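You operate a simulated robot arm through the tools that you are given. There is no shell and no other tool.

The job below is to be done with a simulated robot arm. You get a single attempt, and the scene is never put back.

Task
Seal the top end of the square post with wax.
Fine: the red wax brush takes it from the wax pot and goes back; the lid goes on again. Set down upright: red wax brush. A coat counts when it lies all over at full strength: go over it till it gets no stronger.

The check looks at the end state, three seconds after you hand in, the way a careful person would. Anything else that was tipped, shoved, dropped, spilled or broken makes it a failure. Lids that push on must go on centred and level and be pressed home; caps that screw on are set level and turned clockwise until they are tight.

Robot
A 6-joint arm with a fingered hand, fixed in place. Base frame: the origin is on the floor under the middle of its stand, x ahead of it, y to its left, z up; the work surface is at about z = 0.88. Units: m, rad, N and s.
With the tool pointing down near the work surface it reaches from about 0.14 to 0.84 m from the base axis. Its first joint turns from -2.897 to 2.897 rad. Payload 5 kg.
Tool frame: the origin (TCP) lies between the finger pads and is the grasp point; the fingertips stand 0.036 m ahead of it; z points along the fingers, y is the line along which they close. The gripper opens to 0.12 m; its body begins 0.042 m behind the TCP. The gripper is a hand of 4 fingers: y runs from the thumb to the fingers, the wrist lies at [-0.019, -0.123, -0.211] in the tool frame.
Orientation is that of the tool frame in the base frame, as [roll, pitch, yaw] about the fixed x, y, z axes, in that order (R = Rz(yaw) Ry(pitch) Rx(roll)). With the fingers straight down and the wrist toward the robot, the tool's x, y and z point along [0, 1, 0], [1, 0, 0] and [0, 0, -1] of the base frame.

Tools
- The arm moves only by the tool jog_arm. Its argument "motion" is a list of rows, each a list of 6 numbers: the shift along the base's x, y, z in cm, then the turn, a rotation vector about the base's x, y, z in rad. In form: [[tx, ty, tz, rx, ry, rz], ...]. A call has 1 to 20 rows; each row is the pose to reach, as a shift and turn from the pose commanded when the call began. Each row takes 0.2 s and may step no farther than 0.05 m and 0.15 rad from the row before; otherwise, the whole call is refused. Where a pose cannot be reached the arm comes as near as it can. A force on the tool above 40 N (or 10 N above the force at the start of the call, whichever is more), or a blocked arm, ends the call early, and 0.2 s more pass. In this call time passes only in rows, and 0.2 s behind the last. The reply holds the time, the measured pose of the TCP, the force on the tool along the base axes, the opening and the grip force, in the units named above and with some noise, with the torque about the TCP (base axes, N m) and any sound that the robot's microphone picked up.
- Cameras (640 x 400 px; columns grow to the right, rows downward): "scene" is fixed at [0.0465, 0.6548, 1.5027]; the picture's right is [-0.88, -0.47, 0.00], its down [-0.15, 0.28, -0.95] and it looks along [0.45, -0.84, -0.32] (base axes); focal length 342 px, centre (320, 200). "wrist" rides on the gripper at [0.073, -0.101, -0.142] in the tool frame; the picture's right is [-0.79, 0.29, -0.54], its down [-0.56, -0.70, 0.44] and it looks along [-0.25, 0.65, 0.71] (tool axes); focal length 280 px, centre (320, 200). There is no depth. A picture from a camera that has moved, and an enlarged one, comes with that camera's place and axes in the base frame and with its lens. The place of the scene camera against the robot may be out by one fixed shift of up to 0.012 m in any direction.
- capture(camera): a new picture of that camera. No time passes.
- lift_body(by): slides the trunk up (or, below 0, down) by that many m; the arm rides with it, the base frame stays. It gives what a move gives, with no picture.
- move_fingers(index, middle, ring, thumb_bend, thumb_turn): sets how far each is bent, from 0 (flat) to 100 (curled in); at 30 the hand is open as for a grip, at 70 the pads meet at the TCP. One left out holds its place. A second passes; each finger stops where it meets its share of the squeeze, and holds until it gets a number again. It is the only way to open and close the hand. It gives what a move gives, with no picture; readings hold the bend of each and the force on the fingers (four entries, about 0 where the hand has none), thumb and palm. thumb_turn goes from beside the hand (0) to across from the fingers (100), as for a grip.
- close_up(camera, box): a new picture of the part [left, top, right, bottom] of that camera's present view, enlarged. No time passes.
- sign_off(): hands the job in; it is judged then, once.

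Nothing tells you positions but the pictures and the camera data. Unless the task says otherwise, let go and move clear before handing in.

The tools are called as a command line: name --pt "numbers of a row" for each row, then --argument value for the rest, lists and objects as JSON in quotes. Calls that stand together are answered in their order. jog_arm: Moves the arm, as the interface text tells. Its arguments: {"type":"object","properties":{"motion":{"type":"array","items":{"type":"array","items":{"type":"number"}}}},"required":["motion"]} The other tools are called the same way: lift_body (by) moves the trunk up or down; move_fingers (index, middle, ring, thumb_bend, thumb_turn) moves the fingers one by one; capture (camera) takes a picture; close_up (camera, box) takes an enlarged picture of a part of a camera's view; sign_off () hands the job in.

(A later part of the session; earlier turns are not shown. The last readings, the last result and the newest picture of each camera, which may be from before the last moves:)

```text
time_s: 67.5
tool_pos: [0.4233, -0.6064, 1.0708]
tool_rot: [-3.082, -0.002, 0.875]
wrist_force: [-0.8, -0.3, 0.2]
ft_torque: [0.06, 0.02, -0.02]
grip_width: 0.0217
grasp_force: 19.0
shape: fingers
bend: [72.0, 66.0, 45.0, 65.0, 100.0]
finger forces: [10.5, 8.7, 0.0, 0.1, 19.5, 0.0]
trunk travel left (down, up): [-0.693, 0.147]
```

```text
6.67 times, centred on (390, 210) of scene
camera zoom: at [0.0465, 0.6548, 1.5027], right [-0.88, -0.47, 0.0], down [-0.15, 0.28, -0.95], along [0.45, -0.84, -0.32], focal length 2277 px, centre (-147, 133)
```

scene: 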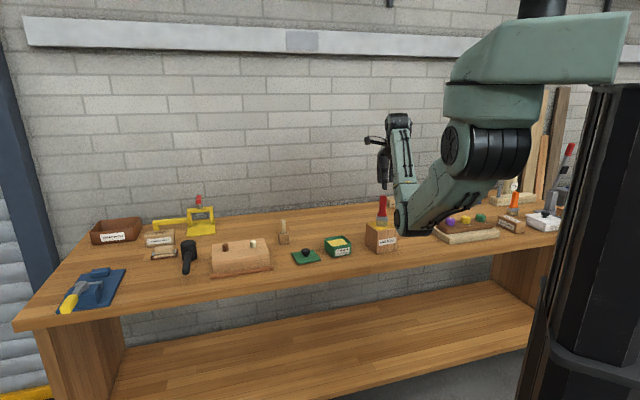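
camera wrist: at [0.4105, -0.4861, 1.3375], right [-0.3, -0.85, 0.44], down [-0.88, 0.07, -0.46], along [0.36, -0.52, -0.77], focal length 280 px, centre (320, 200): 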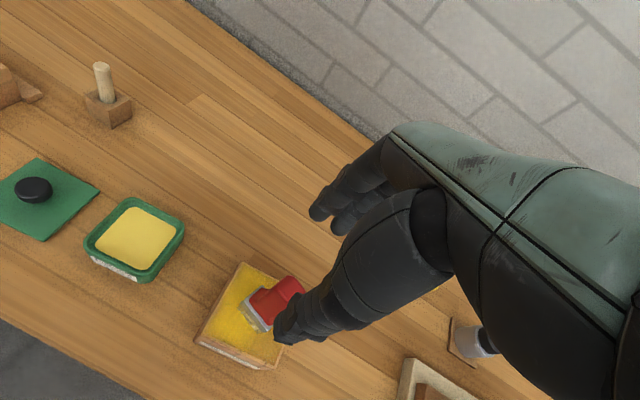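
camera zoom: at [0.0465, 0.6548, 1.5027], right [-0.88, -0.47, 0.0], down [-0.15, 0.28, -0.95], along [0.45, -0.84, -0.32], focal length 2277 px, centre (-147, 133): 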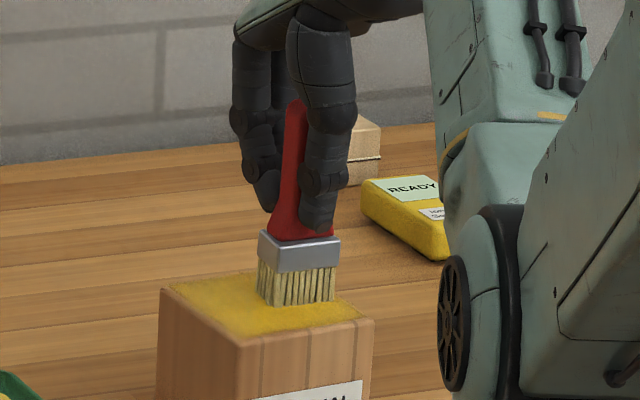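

The right lane took well. I'll lift and move the brush aside a bit to inspect the whole top.

jog_arm --pt "0 0 1.5 0 0 0" --pt "0.5 0.5 5 0 0 0" --pt "2.5 2.4 8 0 0 0" --pt "5 4.6 9 0 0 0" --pt "7.5 6.8 9 0 0 0"

close_up --camera "scene" --box '[355, 215, 411, 250]'

capture --camera "wrist"

```text
time_s: 68.7
tool_pos: [0.498, -0.5357, 1.1595]
tool_rot: [-3.082, 0.002, 0.872]
wrist_force: [0.5, -0.3, -1.4]
ft_torque: [0.0, 0.04, -0.02]
grip_width: 0.0213
grasp_force: 19.4
shape: fingers
bend: [72.0, 66.0, 45.0, 65.0, 100.0]
finger forces: [10.6, 8.6, 0.0, 0.0, 19.4, 0.0]
trunk travel left (down, up): [-0.693, 0.147]
```

```text
11.43 times, centred on (383, 232) of scene
camera zoom: at [0.0465, 0.6548, 1.5027], right [-0.88, -0.47, 0.0], down [-0.15, 0.28, -0.95], along [0.45, -0.84, -0.32], focal length 3904 px, centre (-400, -171)
```

zoom: 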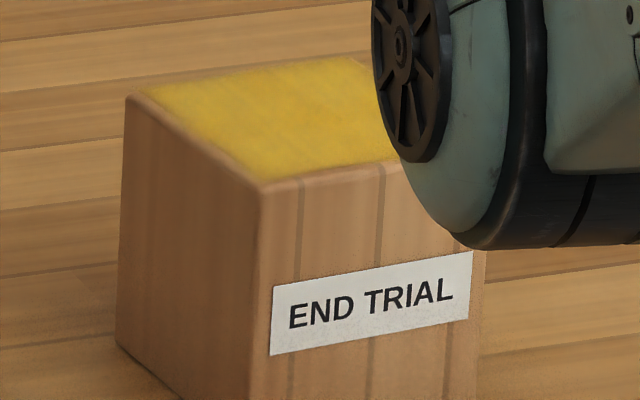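

```text
taken
camera wrist: at [0.4765, -0.42, 1.3073], right [-0.26, -0.81, 0.53], down [-0.92, 0.04, -0.4], along [0.3, -0.59, -0.75], focal length 280 px, centre (320, 200)
```

wrist: 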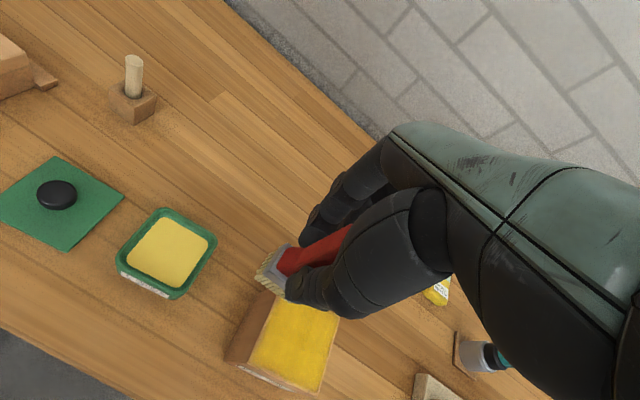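

The coat is good, but the margins need more. I'll reload the brush from the wax pot.

jog_arm --pt "2.5 2 0 0 0 0" --pt "5.3 4.3 0 0 0 0" --pt "7.9 6.4 0 0 0 0" --pt "7.9 6.4 -4 0 0 0" --pt "7.9 6.4 -8 0 0 0" --pt "7.9 6.4 -11.5 0 0 0" --pt "7.9 6.4 -13.3 0 0 0"

close_up --camera "wrist" --box '[200, 180, 392, 360]'

close_up --camera "scene" --box '[310, 205, 374, 255]'

```text
time_s: 70.3
tool_pos: [0.5764, -0.4734, 1.0273]
tool_rot: [-3.083, -0.001, 0.873]
wrist_force: [1.2, 0.3, -0.7]
ft_torque: [-0.01, -0.02, 0.02]
grip_width: 0.0216
grasp_force: 19.1
shape: fingers
bend: [72.0, 66.0, 45.0, 65.0, 100.0]
finger forces: [10.3, 8.5, 0.0, 0.0, 19.0, 0.0]
trunk travel left (down, up): [-0.693, 0.147]
```

```text
2.22 times, centred on (296, 270) of wrist
camera zoom: at [0.5536, -0.3582, 1.1741], right [-0.26, -0.81, 0.52], down [-0.92, 0.04, -0.4], along [0.31, -0.59, -0.75], focal length 623 px, centre (373, 44)
```

zoom: 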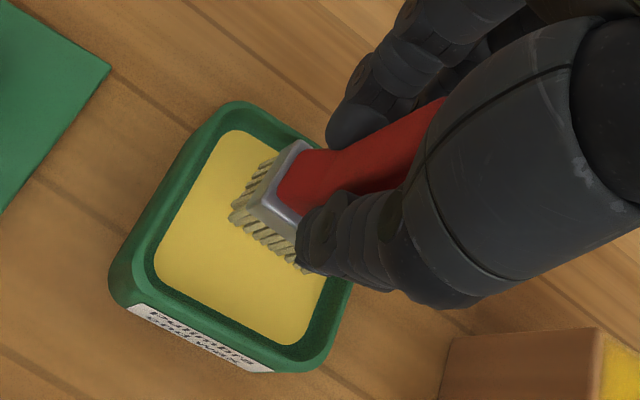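

```text
8.00 times, centred on (342, 230) of scene
camera zoom: at [0.0465, 0.6548, 1.5027], right [-0.88, -0.47, 0.0], down [-0.15, 0.28, -0.95], along [0.45, -0.84, -0.32], focal length 2733 px, centre (144, -40)
```

zoom: 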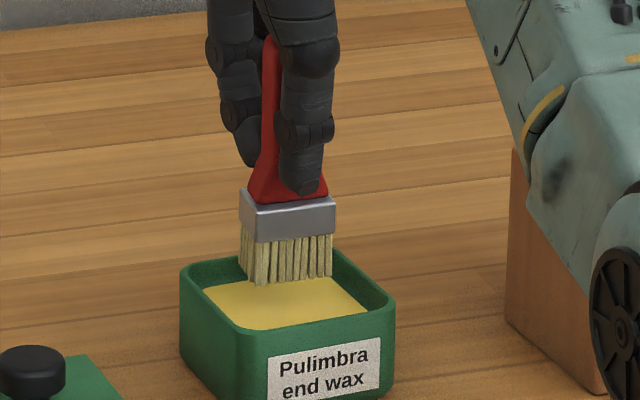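

Centred over the wax. Lowering gently with small steps.

jog_arm --pt "0 0 -0.5 0 0 0" --pt "0 0 -1.0 0 0 0"

jog_arm --pt "0 0 -0.3 0 0 0"

jog_arm --pt "0 0 -0.2 0 0 0"

```text
time_s: 70.9
tool_pos: [0.5766, -0.4735, 1.0171]
tool_rot: [-3.082, 0.0, 0.874]
wrist_force: [-0.7, -1.3, -1.6]
ft_torque: [-0.03, 0.01, 0.0]
grip_width: 0.0215
grasp_force: 18.5
shape: fingers
bend: [72.0, 66.0, 45.0, 65.0, 100.0]
finger forces: [10.4, 8.7, 0.0, 0.1, 19.1, 0.0]
trunk travel left (down, up): [-0.693, 0.147]
```

```text
time_s: 71.3
tool_pos: [0.5762, -0.4733, 1.0137]
tool_rot: [-3.082, 0.0, 0.875]
wrist_force: [-0.3, -0.1, -1.2]
ft_torque: [0.02, 0.0, -0.01]
grip_width: 0.0212
grasp_force: 19.2
shape: fingers
bend: [72.0, 66.0, 45.0, 65.0, 100.0]
finger forces: [10.5, 8.5, 0.0, 0.1, 19.1, 0.0]
trunk travel left (down, up): [-0.693, 0.147]
```

```text
time_s: 71.7
tool_pos: [0.5772, -0.4727, 1.0117]
tool_rot: [-3.083, 0.0, 0.874]
wrist_force: [0.2, 0.5, -0.4]
ft_torque: [0.0, -0.02, 0.0]
grip_width: 0.0215
grasp_force: 18.8
shape: fingers
bend: [72.0, 66.0, 45.0, 65.0, 100.0]
finger forces: [10.4, 8.5, 0.1, 0.0, 19.0, 0.0]
trunk travel left (down, up): [-0.693, 0.147]
```

jog_arm --pt "0 0 -0.15 0 0 0"

jog_arm --pt "0 0 -0.15 0 0 0"

close_up --camera "scene" --box '[310, 205, 374, 255]'

```text
time_s: 72.1
tool_pos: [0.5761, -0.4733, 1.0105]
tool_rot: [-3.083, 0.0, 0.875]
wrist_force: [-0.8, 0.6, -0.9]
ft_torque: [0.06, 0.03, -0.03]
grip_width: 0.0215
grasp_force: 19.2
shape: fingers
bend: [72.0, 66.0, 45.0, 65.0, 100.0]
finger forces: [10.4, 8.5, 0.0, 0.0, 19.0, 0.0]
trunk travel left (down, up): [-0.693, 0.147]
```

```text
time_s: 72.5
tool_pos: [0.5768, -0.4741, 1.0098]
tool_rot: [-3.083, 0.0, 0.875]
wrist_force: [0.4, -0.7, -1.0]
ft_torque: [-0.02, 0.0, 0.01]
grip_width: 0.0214
grasp_force: 18.6
shape: fingers
bend: [72.0, 66.0, 45.0, 65.0, 100.0]
finger forces: [10.4, 8.5, 0.0, 0.0, 18.9, 0.1]
trunk travel left (down, up): [-0.693, 0.147]
```

```text
8.00 times, centred on (342, 230) of scene
camera zoom: at [0.0465, 0.6548, 1.5027], right [-0.88, -0.47, 0.0], down [-0.15, 0.28, -0.95], along [0.45, -0.84, -0.32], focal length 2733 px, centre (144, -40)
```

zoom: 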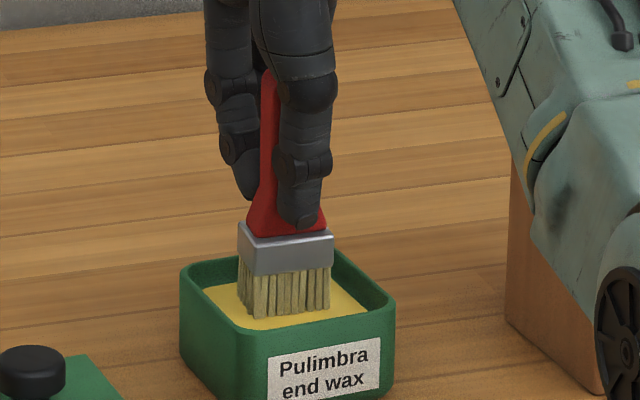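

jog_arm --pt "0 0 -0.2 0 0 0"

jog_arm --pt "0 0 -0.2 0 0 0"

```text
time_s: 72.9
tool_pos: [0.5765, -0.4733, 1.0074]
tool_rot: [-3.085, -0.001, 0.875]
wrist_force: [0.2, -1.0, 2.1]
ft_torque: [0.06, -0.01, 0.03]
grip_width: 0.0213
grasp_force: 18.8
shape: fingers
bend: [72.0, 66.0, 45.0, 65.0, 100.0]
finger forces: [10.8, 8.5, 0.0, 0.0, 19.2, 0.0]
trunk travel left (down, up): [-0.693, 0.147]
```

```text
time_s: 73.3
tool_pos: [0.5761, -0.4732, 1.0074]
tool_rot: [-3.088, 0.0, 0.874]
wrist_force: [0.3, -0.8, 11.0]
ft_torque: [0.07, 0.02, 0.0]
grip_width: 0.0213
grasp_force: 21.3
shape: fingers
bend: [72.0, 66.0, 45.0, 65.0, 100.0]
finger forces: [11.9, 9.9, 0.0, 0.1, 20.1, 0.0]
trunk travel left (down, up): [-0.693, 0.147]
```

The brush is loaded with wax. I'll lift and go to the post's left lane.

jog_arm --pt "0 0 1 0 0 0" --pt "0 0 4 0 0 0" --pt "0 0 8 0 0 0" --pt "-1 -0.8 11.5 0 0 0" --pt "-3.5 -2.7 12 0 0 0" --pt "-6.5 -5 12 0 0 0" --pt "-9.5 -7.4 12 0 0 0" --pt "-12.1 -9.4 12 0 0 0" --pt "-12.1 -9.4 10 0 0 0" --pt "-12.1 -9.4 8 0 0 0" --pt "-12.1 -9.4 7.3 0 0 0"

close_up --camera "wrist" --box '[130, 200, 370, 380]'

close_up --camera "scene" --box '[350, 180, 430, 240]'

```text
time_s: 75.7
tool_pos: [0.4555, -0.5664, 1.0767]
tool_rot: [-3.082, 0.001, 0.875]
wrist_force: [0.0, 0.6, -1.1]
ft_torque: [-0.01, 0.0, 0.02]
grip_width: 0.0214
grasp_force: 19.0
shape: fingers
bend: [72.0, 66.0, 45.0, 65.0, 100.0]
finger forces: [10.5, 8.9, 0.0, 0.0, 19.5, 0.0]
trunk travel left (down, up): [-0.693, 0.147]
```

```text
2.22 times, centred on (250, 290) of wrist
camera zoom: at [0.4321, -0.4512, 1.2241], right [-0.26, -0.81, 0.52], down [-0.92, 0.04, -0.4], along [0.31, -0.59, -0.75], focal length 623 px, centre (476, 0)
```

zoom: 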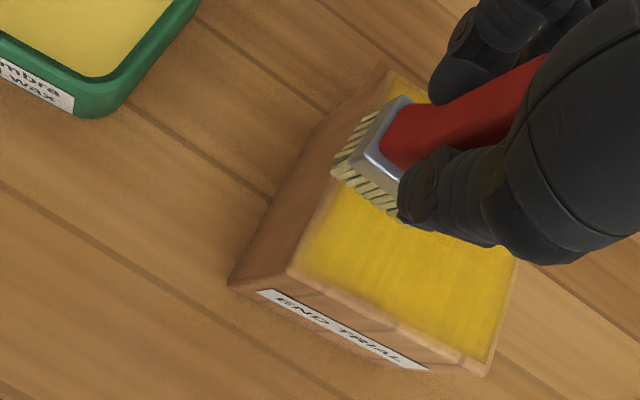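

```text
6.67 times, centred on (390, 210) of scene
camera zoom: at [0.0465, 0.6548, 1.5027], right [-0.88, -0.47, 0.0], down [-0.15, 0.28, -0.95], along [0.45, -0.84, -0.32], focal length 2277 px, centre (-147, 133)
```

zoom: 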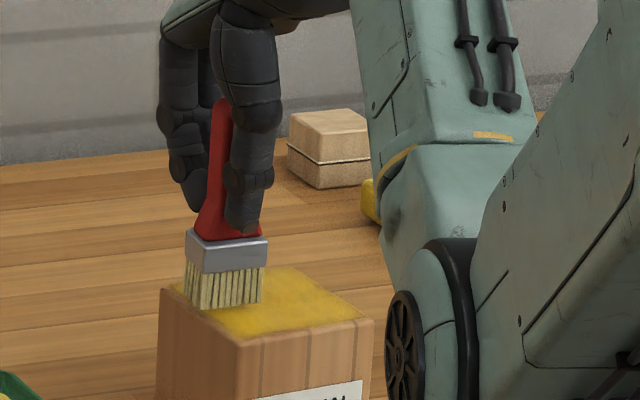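

The brush edge is right at the post's left edge. Lowering to light contact.

jog_arm --pt "0 0 -0.4 0 0 0"

jog_arm --pt "0 0 -0.2 0 0 0"

jog_arm --pt "0 0 -0.15 0 0 0"

```text
time_s: 76.1
tool_pos: [0.4555, -0.5665, 1.0728]
tool_rot: [-3.082, 0.0, 0.874]
wrist_force: [1.3, 0.6, -0.6]
ft_torque: [-0.03, 0.02, 0.01]
grip_width: 0.0212
grasp_force: 19.3
shape: fingers
bend: [72.0, 66.0, 45.0, 65.0, 100.0]
finger forces: [10.4, 8.9, 0.1, 0.1, 19.5, 0.1]
trunk travel left (down, up): [-0.693, 0.147]
```

```text
time_s: 76.5
tool_pos: [0.4555, -0.5664, 1.0722]
tool_rot: [-3.082, 0.001, 0.875]
wrist_force: [-0.6, -0.6, -1.4]
ft_torque: [0.0, -0.03, -0.03]
grip_width: 0.0213
grasp_force: 19.1
shape: fingers
bend: [72.0, 66.0, 45.0, 65.0, 100.0]
finger forces: [10.5, 8.9, 0.0, 0.0, 19.5, 0.0]
trunk travel left (down, up): [-0.693, 0.147]
```

```text
time_s: 76.9
tool_pos: [0.4559, -0.5661, 1.0693]
tool_rot: [-3.084, 0.0, 0.874]
wrist_force: [-0.1, -0.3, -1.1]
ft_torque: [0.01, 0.0, 0.0]
grip_width: 0.0213
grasp_force: 19.9
shape: fingers
bend: [72.0, 66.0, 45.0, 65.0, 100.0]
finger forces: [10.5, 8.9, 0.1, 0.0, 19.5, 0.1]
trunk travel left (down, up): [-0.693, 0.147]
```

jog_arm --pt "0 0 -0.15 0 0 0"

jog_arm --pt "0 0 -0.1 0 0 0"

```text
time_s: 77.3
tool_pos: [0.4559, -0.5661, 1.0699]
tool_rot: [-3.086, 0.002, 0.874]
wrist_force: [0.1, -1.4, 5.1]
ft_torque: [0.05, 0.06, -0.01]
grip_width: 0.0213
grasp_force: 19.7
shape: fingers
bend: [72.0, 66.0, 45.0, 65.0, 100.0]
finger forces: [11.2, 9.3, 0.0, 0.0, 19.7, 0.0]
trunk travel left (down, up): [-0.693, 0.147]
```

```text
time_s: 77.7
tool_pos: [0.4558, -0.5662, 1.0688]
tool_rot: [-3.085, 0.002, 0.872]
wrist_force: [-0.2, -0.7, 8.7]
ft_torque: [0.02, 0.07, -0.04]
grip_width: 0.0213
grasp_force: 20.3
shape: fingers
bend: [73.0, 66.0, 45.0, 65.0, 100.0]
finger forces: [11.7, 9.7, 0.0, 0.0, 20.0, 0.0]
trunk travel left (down, up): [-0.693, 0.147]
```

Contact is made. Stroking the left lane to both ends.

jog_arm --pt "0.84 -0.71 0.1 0 0 0" --pt "1.69 -1.41 0.1 0 0 0" --pt "2.53 -2.12 0.1 0 0 0" --pt "1.69 -1.41 0.1 0 0 0" --pt "0.84 -0.71 0.1 0 0 0" --pt "0 0 0.1 0 0 0" --pt "-0.84 0.71 0.1 0 0 0" --pt "-1.69 1.41 0.1 0 0 0" --pt "-2.53 2.12 0.1 0 0 0" --pt "-1.69 1.41 0.1 0 0 0" --pt "-0.84 0.71 0.1 0 0 0" --pt "0 0 0.1 0 0 0"

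close_up --camera "wrist" --box '[130, 200, 370, 380]'

close_up --camera "scene" --box '[350, 180, 430, 240]'

```text
time_s: 80.3
tool_pos: [0.455, -0.5661, 1.0682]
tool_rot: [-3.082, 0.0, 0.873]
wrist_force: [-1.2, 2.4, 6.4]
ft_torque: [0.21, 0.25, -0.02]
grip_width: 0.0215
grasp_force: 19.4
shape: fingers
bend: [73.0, 66.0, 45.0, 66.0, 100.0]
finger forces: [9.2, 8.4, 0.0, 0.0, 20.7, 0.0]
trunk travel left (down, up): [-0.693, 0.147]
```

```text
2.22 times, centred on (250, 290) of wrist
camera zoom: at [0.4319, -0.4509, 1.2155], right [-0.26, -0.81, 0.52], down [-0.92, 0.04, -0.4], along [0.31, -0.58, -0.75], focal length 623 px, centre (476, 0)
```

zoom: 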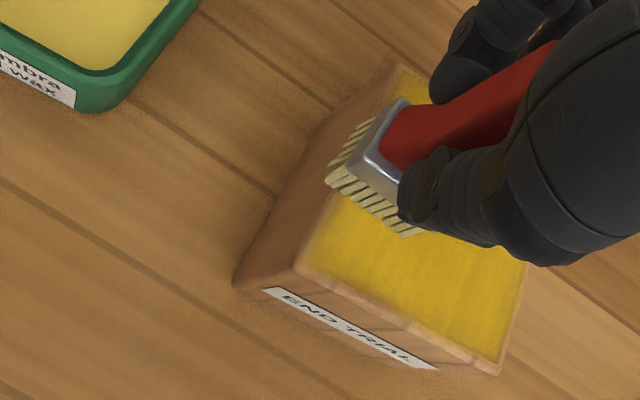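

```text
6.67 times, centred on (390, 210) of scene
camera zoom: at [0.0465, 0.6548, 1.5027], right [-0.88, -0.47, 0.0], down [-0.15, 0.28, -0.95], along [0.45, -0.84, -0.32], focal length 2277 px, centre (-147, 133)
```

zoom: 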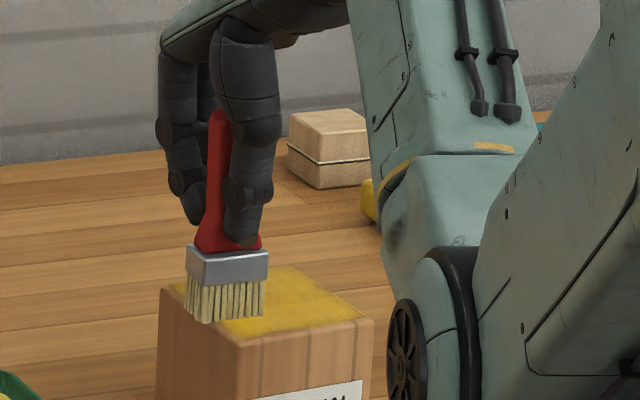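

The grip is holding and the coat deepens. Next I'll lift, shift to the centre lane, and stroke it.

jog_arm --pt "0 0 1 0 0 0" --pt "-0.8 -1 1.2 0 0 0" --pt "-1.67 -1.99 1 0 0 0" --pt "-1.67 -1.99 0.4 0 0 0" --pt "-1.67 -1.99 0.05 0 0 0" --pt "-0.83 -2.7 0.05 0 0 0" --pt "0.02 -3.4 0.05 0 0 0" --pt "0.86 -4.11 0.05 0 0 0" --pt "0.02 -3.4 0.05 0 0 0" --pt "-0.83 -2.7 0.05 0 0 0" --pt "-1.67 -1.99 0.05 0 0 0" --pt "-2.51 -1.28 0.05 0 0 0" --pt "-3.36 -0.58 0.05 0 0 0" --pt "-4.2 0.13 0.05 0 0 0" --pt "-3.36 -0.58 0.05 0 0 0" --pt "-2.51 -1.28 0.05 0 0 0" --pt "-1.67 -1.99 0.05 0 0 0"

close_up --camera "wrist" --box '[130, 200, 370, 380]'

close_up --camera "scene" --box '[350, 180, 430, 240]'

```text
time_s: 83.9
tool_pos: [0.439, -0.5868, 1.0695]
tool_rot: [-3.082, 0.0, 0.873]
wrist_force: [0.6, 0.7, 1.1]
ft_torque: [0.09, 0.09, -0.01]
grip_width: 0.0216
grasp_force: 18.8
shape: fingers
bend: [73.0, 66.0, 45.0, 66.0, 100.0]
finger forces: [10.0, 8.6, 0.0, 0.1, 19.2, 0.0]
trunk travel left (down, up): [-0.693, 0.147]
```

```text
2.22 times, centred on (250, 290) of wrist
camera zoom: at [0.4157, -0.4713, 1.2164], right [-0.26, -0.81, 0.52], down [-0.92, 0.04, -0.4], along [0.31, -0.59, -0.75], focal length 623 px, centre (476, 0)
```

zoom: 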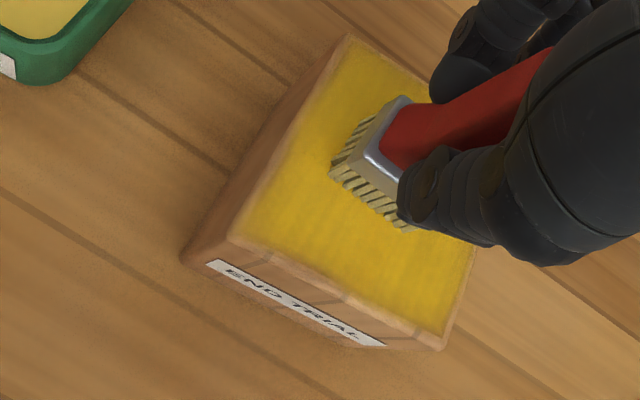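

```text
6.67 times, centred on (390, 210) of scene
camera zoom: at [0.0465, 0.6548, 1.5027], right [-0.88, -0.47, 0.0], down [-0.15, 0.28, -0.95], along [0.45, -0.84, -0.32], focal length 2277 px, centre (-147, 133)
```

zoom: 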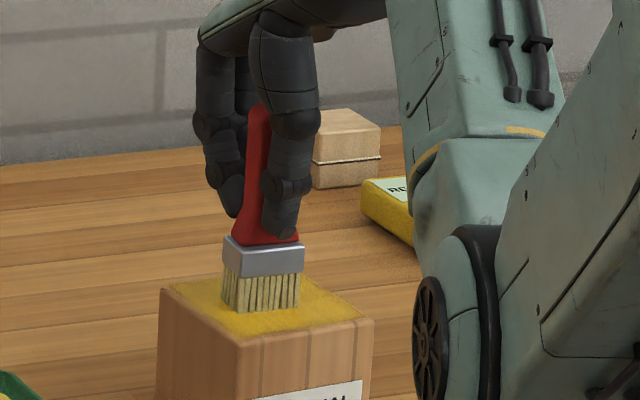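

The coat is becoming uniform. Next comes the right lane.

jog_arm --pt "0 0 1 0 0 0" --pt "-0.8 -1 1.2 0 0 0" --pt "-1.67 -1.99 1 0 0 0" --pt "-1.67 -1.99 0.3 0 0 0" --pt "-1.67 -1.99 -0.1 0 0 0" --pt "-0.83 -2.7 -0.1 0 0 0" --pt "0.02 -3.4 -0.1 0 0 0" --pt "0.86 -4.11 -0.1 0 0 0" --pt "0.02 -3.4 -0.1 0 0 0" --pt "-0.83 -2.7 -0.1 0 0 0" --pt "-1.67 -1.99 -0.1 0 0 0" --pt "-2.51 -1.28 -0.1 0 0 0" --pt "-3.36 -0.58 -0.1 0 0 0" --pt "-4.2 0.13 -0.1 0 0 0" --pt "-3.36 -0.58 -0.1 0 0 0" --pt "-2.51 -1.28 -0.1 0 0 0" --pt "-1.67 -1.99 -0.1 0 0 0"

close_up --camera "wrist" --box '[130, 200, 370, 380]'

close_up --camera "scene" --box '[350, 180, 430, 240]'

```text
time_s: 87.5
tool_pos: [0.4226, -0.607, 1.0675]
tool_rot: [-3.083, -0.001, 0.875]
wrist_force: [-1.6, 0.9, 3.4]
ft_torque: [0.22, 0.18, 0.01]
grip_width: 0.0217
grasp_force: 18.7
shape: fingers
bend: [73.0, 72.0, 45.0, 66.0, 100.0]
finger forces: [9.7, 8.3, 0.0, 0.0, 19.9, 0.1]
trunk travel left (down, up): [-0.693, 0.147]
```

```text
2.22 times, centred on (250, 290) of wrist
camera zoom: at [0.3998, -0.4909, 1.2158], right [-0.26, -0.81, 0.52], down [-0.92, 0.04, -0.4], along [0.31, -0.58, -0.75], focal length 623 px, centre (476, 0)
```

zoom: 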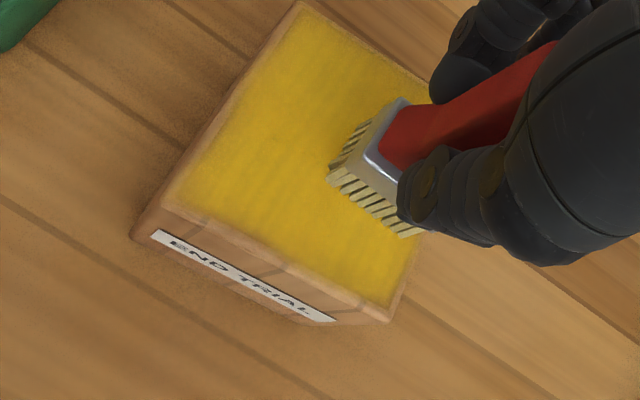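

```text
6.67 times, centred on (390, 210) of scene
camera zoom: at [0.0465, 0.6548, 1.5027], right [-0.88, -0.47, 0.0], down [-0.15, 0.28, -0.95], along [0.45, -0.84, -0.32], focal length 2277 px, centre (-147, 133)
```

zoom: 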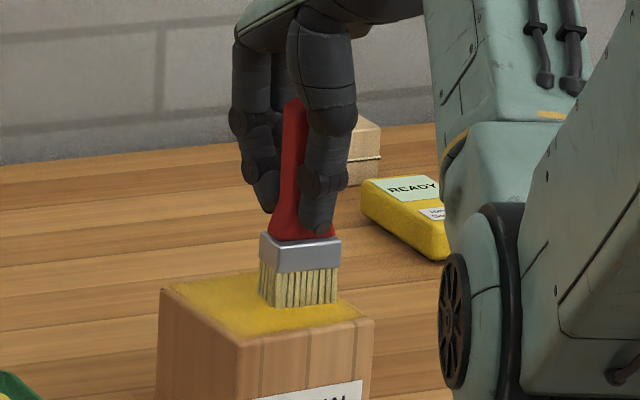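

I'll lift and shift right to inspect the full top surface.

jog_arm --pt "0 0 2 0 0 0" --pt "-1 -1.2 5 0 0 0" --pt "-3 -3.6 8 0 0 0" --pt "-5 -6 8 0 0 0"

capture --camera "wrist"

close_up --camera "scene" --box '[360, 212, 408, 242]'

```text
time_s: 88.5
tool_pos: [0.3739, -0.6682, 1.1489]
tool_rot: [-3.082, 0.001, 0.874]
wrist_force: [-0.9, 0.0, -1.5]
ft_torque: [0.03, -0.02, -0.01]
grip_width: 0.0216
grasp_force: 18.6
shape: fingers
bend: [73.0, 72.0, 45.0, 66.0, 100.0]
finger forces: [10.2, 8.6, 0.0, 0.1, 18.6, 0.1]
trunk travel left (down, up): [-0.693, 0.147]
```

```text
taken
camera wrist: at [0.35, -0.5527, 1.2952], right [-0.26, -0.81, 0.52], down [-0.92, 0.04, -0.4], along [0.31, -0.58, -0.75], focal length 280 px, centre (320, 200)
```

wrist: 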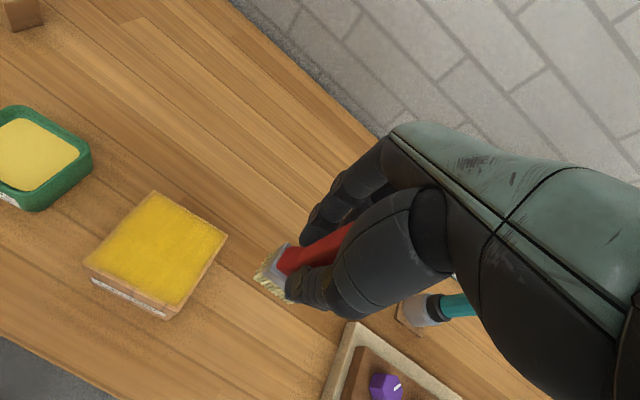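

```text
13.33 times, centred on (384, 227) of scene
camera zoom: at [0.0465, 0.6548, 1.5027], right [-0.88, -0.47, 0.0], down [-0.15, 0.28, -0.95], along [0.45, -0.84, -0.32], focal length 4554 px, centre (-533, -160)
```

zoom: 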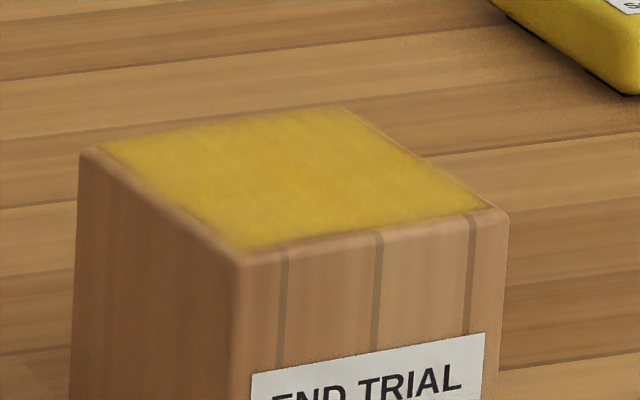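

close_up --camera "wrist" --box '[76, 180, 236, 320]'

close_up --camera "wrist" --box '[240, 225, 352, 310]'

```text
2.86 times, centred on (156, 250) of wrist
camera zoom: at [0.35, -0.5527, 1.2952], right [-0.26, -0.81, 0.52], down [-0.92, 0.04, -0.4], along [0.31, -0.58, -0.75], focal length 801 px, centre (789, 57)
```

zoom: 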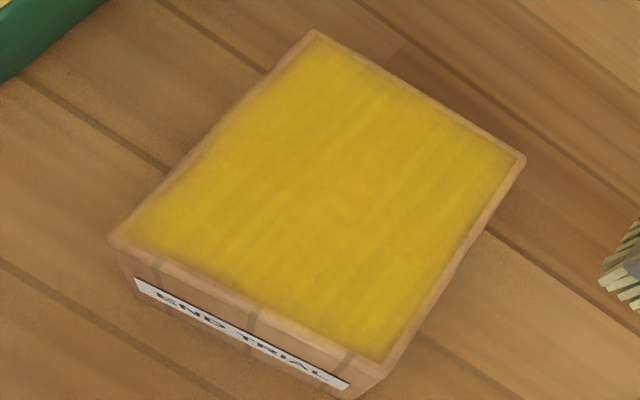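

```text
4.71 times, centred on (296, 268) of wrist
camera zoom: at [0.35, -0.5527, 1.2952], right [-0.26, -0.81, 0.52], down [-0.92, 0.04, -0.4], along [0.31, -0.58, -0.75], focal length 1320 px, centre (433, -118)
```

zoom: 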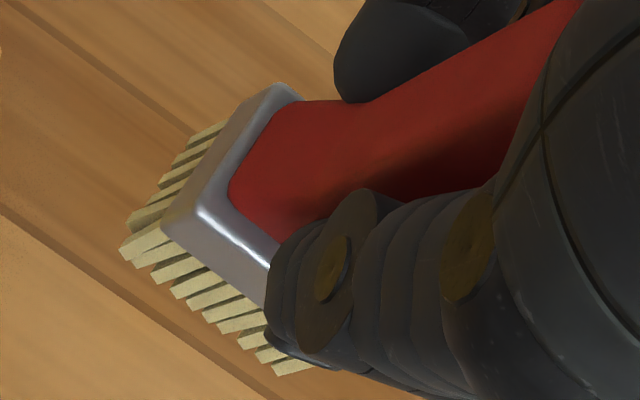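

The coat is fairly uniform with slightly paler margins. To be sure of full strength I'll reload and go over it again.

jog_arm --pt "3.3 3.2 0 0 0 0" --pt "6.6 6.4 0 0 0 0" --pt "9.9 9.6 0 0 0 0" --pt "13.2 12.8 0 0 0 0" --pt "16.5 16 0 0 0 0" --pt "20 19.5 0 0 0 0" --pt "20 19.5 -4 0 0 0" --pt "20 19.5 -8 0 0 0" --pt "20 19.5 -11.5 0 0 0" --pt "20 19.5 -13.2 0 0 0"

close_up --camera "wrist" --box '[200, 180, 392, 360]'

close_up --camera "scene" --box '[310, 205, 374, 255]'

```text
time_s: 90.7
tool_pos: [0.5719, -0.472, 1.0148]
tool_rot: [-3.081, -0.001, 0.875]
wrist_force: [0.3, 0.2, -1.3]
ft_torque: [0.03, -0.02, -0.02]
grip_width: 0.0217
grasp_force: 18.1
shape: fingers
bend: [73.0, 72.0, 45.0, 66.0, 100.0]
finger forces: [9.9, 8.4, 0.1, 0.0, 18.4, 0.0]
trunk travel left (down, up): [-0.693, 0.147]
```

```text
2.22 times, centred on (296, 270) of wrist
camera zoom: at [0.5479, -0.3572, 1.1619], right [-0.26, -0.81, 0.52], down [-0.92, 0.04, -0.4], along [0.31, -0.59, -0.75], focal length 623 px, centre (373, 44)
```

zoom: 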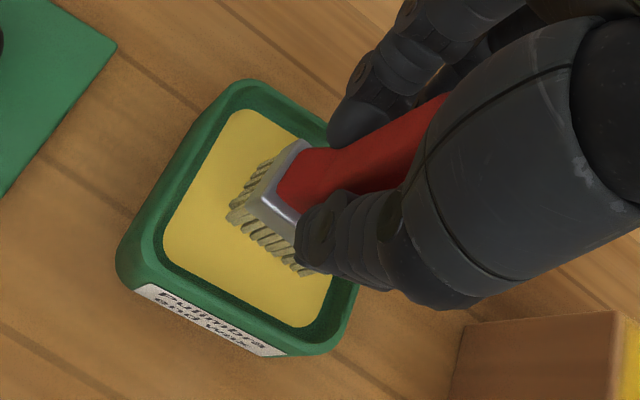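

```text
8.00 times, centred on (342, 230) of scene
camera zoom: at [0.0465, 0.6548, 1.5027], right [-0.88, -0.47, 0.0], down [-0.15, 0.28, -0.95], along [0.45, -0.84, -0.32], focal length 2733 px, centre (144, -40)
```

zoom: 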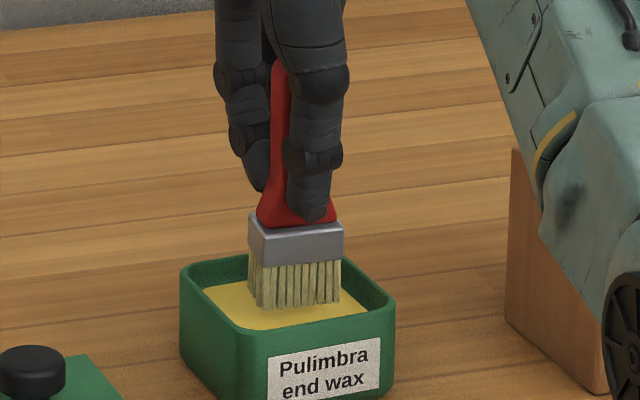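

jog_arm --pt "0.2 0.1 -0.5 0 0 0"

jog_arm --pt "0 0 -0.25 0 0 0"

jog_arm --pt "0 0 -0.2 0 0 0"

```text
time_s: 91.1
tool_pos: [0.5731, -0.4712, 1.0104]
tool_rot: [-3.082, 0.001, 0.875]
wrist_force: [-0.2, -0.2, -1.3]
ft_torque: [-0.01, -0.01, 0.0]
grip_width: 0.0216
grasp_force: 18.2
shape: fingers
bend: [73.0, 72.0, 45.0, 66.0, 100.0]
finger forces: [9.9, 8.4, 0.1, 0.0, 18.3, 0.0]
trunk travel left (down, up): [-0.693, 0.147]
```

```text
time_s: 91.5
tool_pos: [0.5738, -0.4703, 1.0085]
tool_rot: [-3.082, 0.0, 0.874]
wrist_force: [-1.1, -0.4, -1.5]
ft_torque: [-0.01, 0.02, 0.02]
grip_width: 0.0214
grasp_force: 17.9
shape: fingers
bend: [73.0, 72.0, 45.0, 66.0, 100.0]
finger forces: [9.9, 8.4, 0.0, 0.0, 18.3, 0.0]
trunk travel left (down, up): [-0.693, 0.147]
```

```text
time_s: 91.9
tool_pos: [0.573, -0.4705, 1.0068]
tool_rot: [-3.084, 0.001, 0.874]
wrist_force: [-0.2, 0.1, 1.4]
ft_torque: [-0.01, -0.02, -0.02]
grip_width: 0.0216
grasp_force: 18.7
shape: fingers
bend: [73.0, 72.0, 45.0, 66.0, 100.0]
finger forces: [10.1, 8.5, 0.0, 0.0, 18.4, 0.1]
trunk travel left (down, up): [-0.693, 0.147]
```

jog_arm --pt "0 0 -0.15 0 0 0" --pt "0 0 -0.15 0 0 0"

jog_arm --pt "0 0 1 0 0 0" --pt "0 0 4 0 0 0" --pt "0 0 8 0 0 0" --pt "-1 -0.8 11.5 0 0 0" --pt "-3.5 -2.7 12 0 0 0" --pt "-6.5 -5 12 0 0 0" --pt "-9.5 -7.4 12 0 0 0" --pt "-11.9 -9.4 12 0 0 0" --pt "-11.9 -9.4 10 0 0 0" --pt "-11.9 -9.4 8 0 0 0" --pt "-11.9 -9.4 7.2 0 0 0"

close_up --camera "wrist" --box '[130, 200, 370, 380]'

```text
time_s: 92.5
tool_pos: [0.5745, -0.4701, 1.0069]
tool_rot: [-3.086, 0.0, 0.872]
wrist_force: [0.6, -1.6, 8.0]
ft_torque: [-0.01, 0.09, -0.01]
grip_width: 0.0214
grasp_force: 19.5
shape: fingers
bend: [73.0, 72.0, 45.0, 66.0, 100.0]
finger forces: [10.6, 9.4, 0.1, 0.0, 18.8, 0.0]
trunk travel left (down, up): [-0.693, 0.147]
```

```text
time_s: 94.9
tool_pos: [0.4562, -0.5643, 1.0776]
tool_rot: [-3.082, -0.001, 0.874]
wrist_force: [0.7, -0.5, -1.5]
ft_torque: [-0.02, 0.0, -0.05]
grip_width: 0.0216
grasp_force: 18.0
shape: fingers
bend: [73.0, 72.0, 45.0, 66.0, 100.0]
finger forces: [9.8, 8.4, 0.0, 0.0, 18.3, 0.1]
trunk travel left (down, up): [-0.693, 0.147]
```

```text
2.22 times, centred on (250, 290) of wrist
camera zoom: at [0.4328, -0.4494, 1.2244], right [-0.26, -0.81, 0.52], down [-0.92, 0.04, -0.4], along [0.31, -0.58, -0.75], focal length 623 px, centre (476, 0)
```

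zoom: 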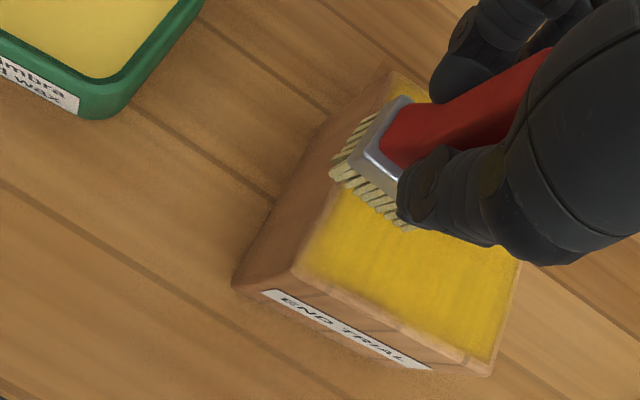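

Loaded again and at the left edge. Lowering to light contact.

jog_arm --pt "0 0 -0.4 0 0 0" --pt "0 0 -0.75 0 0 0"

jog_arm --pt "0 0 -0.15 0 0 0"

jog_arm --pt "0 0 -0.15 0 0 0"

```text
time_s: 95.5
tool_pos: [0.4567, -0.5639, 1.0708]
tool_rot: [-3.082, -0.001, 0.875]
wrist_force: [0.2, -0.1, -0.3]
ft_torque: [0.0, -0.02, -0.04]
grip_width: 0.0214
grasp_force: 18.7
shape: fingers
bend: [73.0, 72.0, 45.0, 66.0, 100.0]
finger forces: [9.8, 8.4, 0.1, 0.0, 18.4, 0.0]
trunk travel left (down, up): [-0.693, 0.147]
```

```text
time_s: 95.9
tool_pos: [0.4549, -0.5634, 1.0699]
tool_rot: [-3.083, 0.0, 0.875]
wrist_force: [0.0, -0.1, 1.2]
ft_torque: [-0.01, 0.02, 0.0]
grip_width: 0.0212
grasp_force: 18.8
shape: fingers
bend: [73.0, 72.0, 45.0, 66.0, 100.0]
finger forces: [10.0, 8.5, 0.1, 0.0, 18.2, 0.0]
trunk travel left (down, up): [-0.693, 0.147]
```

```text
time_s: 96.3
tool_pos: [0.4561, -0.5635, 1.0693]
tool_rot: [-3.085, 0.001, 0.873]
wrist_force: [0.4, -0.6, 7.4]
ft_torque: [0.05, 0.01, -0.02]
grip_width: 0.0214
grasp_force: 18.6
shape: fingers
bend: [73.0, 72.0, 45.0, 66.0, 100.0]
finger forces: [10.6, 9.1, 0.1, 0.0, 18.4, 0.0]
trunk travel left (down, up): [-0.693, 0.147]
```

jog_arm --pt "0.92 -0.77 0.05 0 0 0" --pt "1.84 -1.54 0.05 0 0 0" --pt "2.7 -2.26 0.05 0 0 0" --pt "1.84 -1.54 0.05 0 0 0" --pt "0.92 -0.77 0.05 0 0 0" --pt "0 0 0.05 0 0 0" --pt "-0.92 0.77 0.05 0 0 0" --pt "-1.84 1.54 0.05 0 0 0" --pt "-2.7 2.26 0.05 0 0 0" --pt "-1.84 1.54 0.05 0 0 0" --pt "-0.92 0.77 0.05 0 0 0" --pt "0 0 0.05 0 0 0"

close_up --camera "wrist" --box '[130, 200, 370, 380]'

close_up --camera "scene" --box '[350, 180, 430, 240]'

```text
time_s: 98.9
tool_pos: [0.4538, -0.5636, 1.0682]
tool_rot: [-3.083, 0.0, 0.873]
wrist_force: [-1.7, 1.9, 6.1]
ft_torque: [0.21, 0.21, 0.03]
grip_width: 0.0213
grasp_force: 19.4
shape: fingers
bend: [73.0, 72.0, 45.0, 66.0, 100.0]
finger forces: [9.6, 8.2, 0.0, 0.0, 20.3, 0.1]
trunk travel left (down, up): [-0.693, 0.147]
```

```text
2.22 times, centred on (250, 290) of wrist
camera zoom: at [0.4307, -0.448, 1.2153], right [-0.26, -0.81, 0.52], down [-0.92, 0.04, -0.4], along [0.31, -0.58, -0.75], focal length 623 px, centre (476, 0)
```

zoom: 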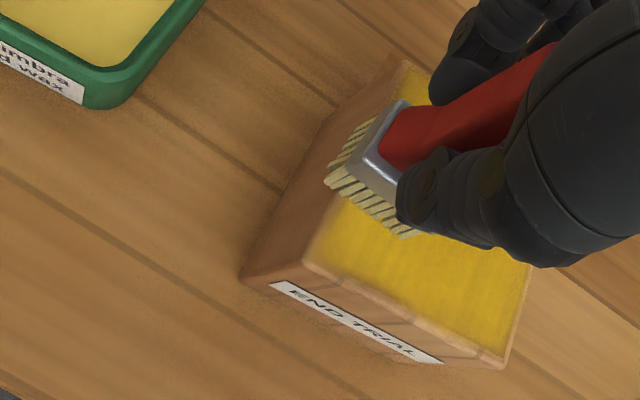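

```text
6.67 times, centred on (390, 210) of scene
camera zoom: at [0.0465, 0.6548, 1.5027], right [-0.88, -0.47, 0.0], down [-0.15, 0.28, -0.95], along [0.45, -0.84, -0.32], focal length 2277 px, centre (-147, 133)
```

zoom: 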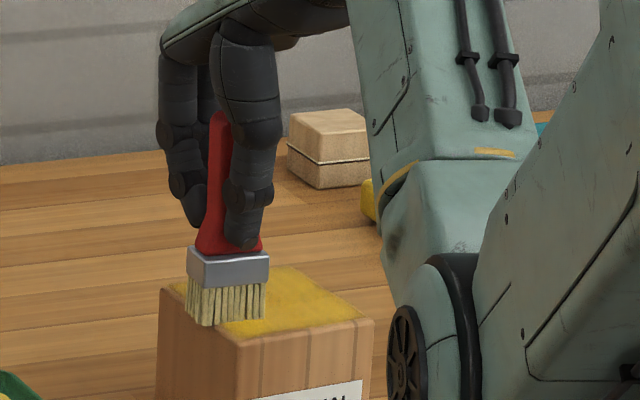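

Left edge done. Now centre and then right lanes with this load.

jog_arm --pt "0 0 1 0 0 0" --pt "-0.95 -1.15 1.2 0 0 0" --pt "-1.93 -2.3 1 0 0 0" --pt "-1.93 -2.3 0.3 0 0 0" --pt "-1.93 -2.3 -0.05 0 0 0" --pt "-1.01 -3.07 -0.05 0 0 0" --pt "-0.09 -3.84 -0.05 0 0 0" --pt "0.77 -4.56 -0.05 0 0 0" --pt "-0.09 -3.84 -0.05 0 0 0" --pt "-1.01 -3.07 -0.05 0 0 0" --pt "-1.93 -2.3 -0.05 0 0 0" --pt "-2.85 -1.53 -0.05 0 0 0" --pt "-3.77 -0.76 -0.05 0 0 0" --pt "-4.63 -0.04 -0.05 0 0 0" --pt "-3.77 -0.76 -0.05 0 0 0" --pt "-2.85 -1.53 -0.05 0 0 0" --pt "-1.93 -2.3 -0.05 0 0 0"

jog_arm --pt "0 0 1 0 0 0" --pt "-0.95 -1.15 1.2 0 0 0" --pt "-1.86 -2.22 1 0 0 0" --pt "-1.86 -2.22 0.3 0 0 0" --pt "-1.86 -2.22 -0.05 0 0 0" --pt "-0.94 -2.99 -0.05 0 0 0" --pt "-0.02 -3.76 -0.05 0 0 0" --pt "0.84 -4.48 -0.05 0 0 0" --pt "-0.02 -3.76 -0.05 0 0 0" --pt "-0.94 -2.99 -0.05 0 0 0" --pt "-1.86 -2.22 -0.05 0 0 0" --pt "-2.78 -1.45 -0.05 0 0 0" --pt "-3.7 -0.68 -0.05 0 0 0" --pt "-4.56 0.04 -0.05 0 0 0" --pt "-3.7 -0.68 -0.05 0 0 0" --pt "-2.78 -1.45 -0.05 0 0 0" --pt "-1.86 -2.22 -0.05 0 0 0"

close_up --camera "wrist" --box '[130, 200, 370, 380]'

close_up --camera "scene" --box '[350, 180, 430, 240]'

```text
time_s: 102.5
tool_pos: [0.435, -0.5872, 1.0683]
tool_rot: [-3.084, 0.0, 0.873]
wrist_force: [-3.6, 1.7, 10.3]
ft_torque: [0.25, 0.24, 0.02]
grip_width: 0.0214
grasp_force: 19.5
shape: fingers
bend: [73.0, 72.0, 45.0, 66.0, 100.0]
finger forces: [9.7, 8.2, 0.0, 0.0, 21.7, 0.0]
trunk travel left (down, up): [-0.693, 0.147]
```

```text
time_s: 106.1
tool_pos: [0.4159, -0.6075, 1.0672]
tool_rot: [-3.081, 0.001, 0.873]
wrist_force: [-4.2, 1.2, 8.9]
ft_torque: [0.23, 0.28, 0.04]
grip_width: 0.0216
grasp_force: 19.8
shape: fingers
bend: [73.0, 72.0, 45.0, 66.0, 100.0]
finger forces: [9.4, 8.7, 0.0, 0.1, 22.4, 0.0]
trunk travel left (down, up): [-0.693, 0.147]
```

```text
2.22 times, centred on (250, 290) of wrist
camera zoom: at [0.3928, -0.4928, 1.2143], right [-0.26, -0.81, 0.53], down [-0.92, 0.04, -0.4], along [0.3, -0.59, -0.75], focal length 623 px, centre (476, 0)
```

zoom: 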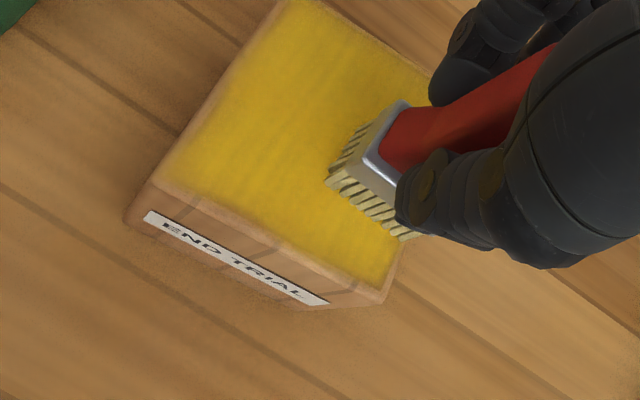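

```text
6.67 times, centred on (390, 210) of scene
camera zoom: at [0.0465, 0.6548, 1.5027], right [-0.88, -0.47, 0.0], down [-0.15, 0.28, -0.95], along [0.45, -0.84, -0.32], focal length 2277 px, centre (-147, 133)
```

zoom: 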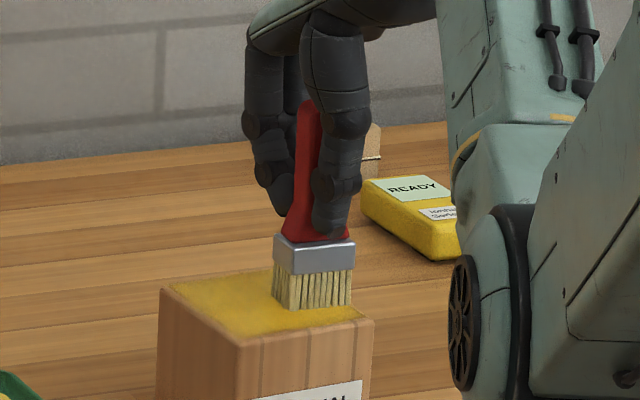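

I'll lift off and inspect the top again from the same vantage point as before.

jog_arm --pt "0 0 2 0 0 0" --pt "-0.8 -1.2 5 0 0 0" --pt "-2.5 -3.6 8 0 0 0" --pt "-4.2 -6 8 0 0 0"

close_up --camera "wrist" --box '[76, 180, 236, 320]'

close_up --camera "scene" --box '[360, 212, 408, 242]'

```text
time_s: 107.1
tool_pos: [0.3749, -0.6689, 1.1464]
tool_rot: [-3.082, 0.0, 0.875]
wrist_force: [0.0, 0.2, -1.1]
ft_torque: [-0.01, -0.01, 0.02]
grip_width: 0.0218
grasp_force: 18.4
shape: fingers
bend: [73.0, 72.0, 45.0, 66.0, 100.0]
finger forces: [10.4, 8.8, 0.0, 0.0, 19.1, 0.1]
trunk travel left (down, up): [-0.693, 0.147]
```

```text
2.86 times, centred on (156, 250) of wrist
camera zoom: at [0.352, -0.5536, 1.294], right [-0.26, -0.81, 0.52], down [-0.92, 0.04, -0.4], along [0.31, -0.58, -0.75], focal length 801 px, centre (789, 57)
```

zoom: 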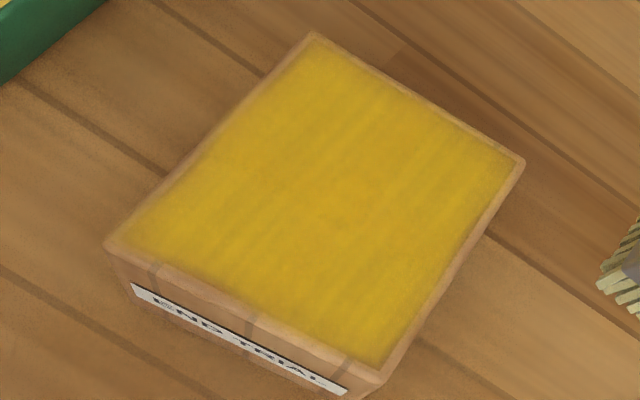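

```text
13.33 times, centred on (384, 227) of scene
camera zoom: at [0.0465, 0.6548, 1.5027], right [-0.88, -0.47, 0.0], down [-0.15, 0.28, -0.95], along [0.45, -0.84, -0.32], focal length 4554 px, centre (-533, -160)
```

zoom: 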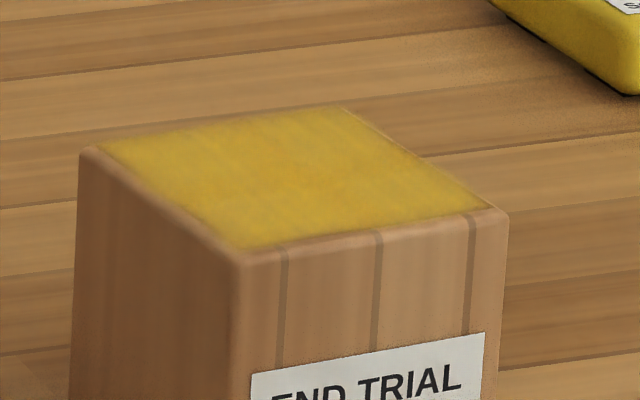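

close_up --camera "wrist" --box '[120, 200, 200, 290]'

close_up --camera "wrist" --box '[85, 190, 149, 250]'

close_up --camera "wrist" --box '[160, 195, 232, 265]'

```text
4.44 times, centred on (160, 245) of wrist
camera zoom: at [0.352, -0.5536, 1.294], right [-0.26, -0.81, 0.52], down [-0.92, 0.04, -0.4], along [0.31, -0.58, -0.75], focal length 1246 px, centre (1031, 0)
```

zoom: 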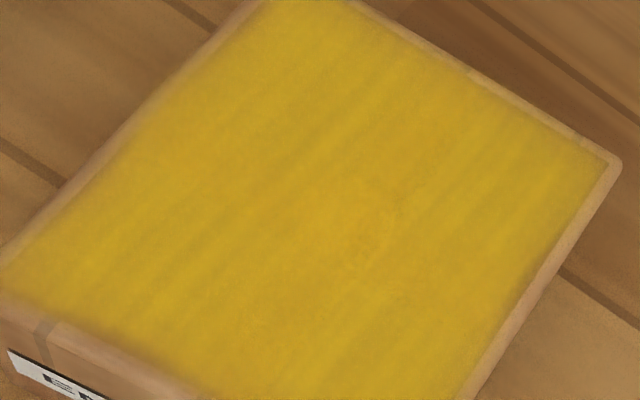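

```text
6.67 times, centred on (117, 220) of wrist
camera zoom: at [0.352, -0.5536, 1.294], right [-0.26, -0.81, 0.52], down [-0.92, 0.04, -0.4], along [0.31, -0.58, -0.75], focal length 1869 px, centre (1673, 67)
```

zoom: 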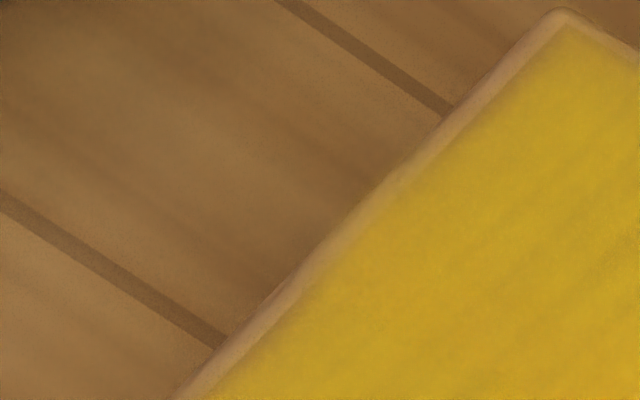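

```text
5.71 times, centred on (196, 230) of wrist
camera zoom: at [0.352, -0.5536, 1.294], right [-0.26, -0.81, 0.52], down [-0.92, 0.04, -0.4], along [0.31, -0.58, -0.75], focal length 1602 px, centre (1029, 29)
```

zoom: 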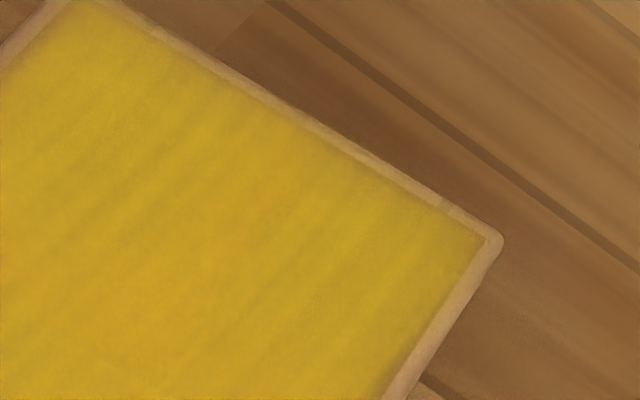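

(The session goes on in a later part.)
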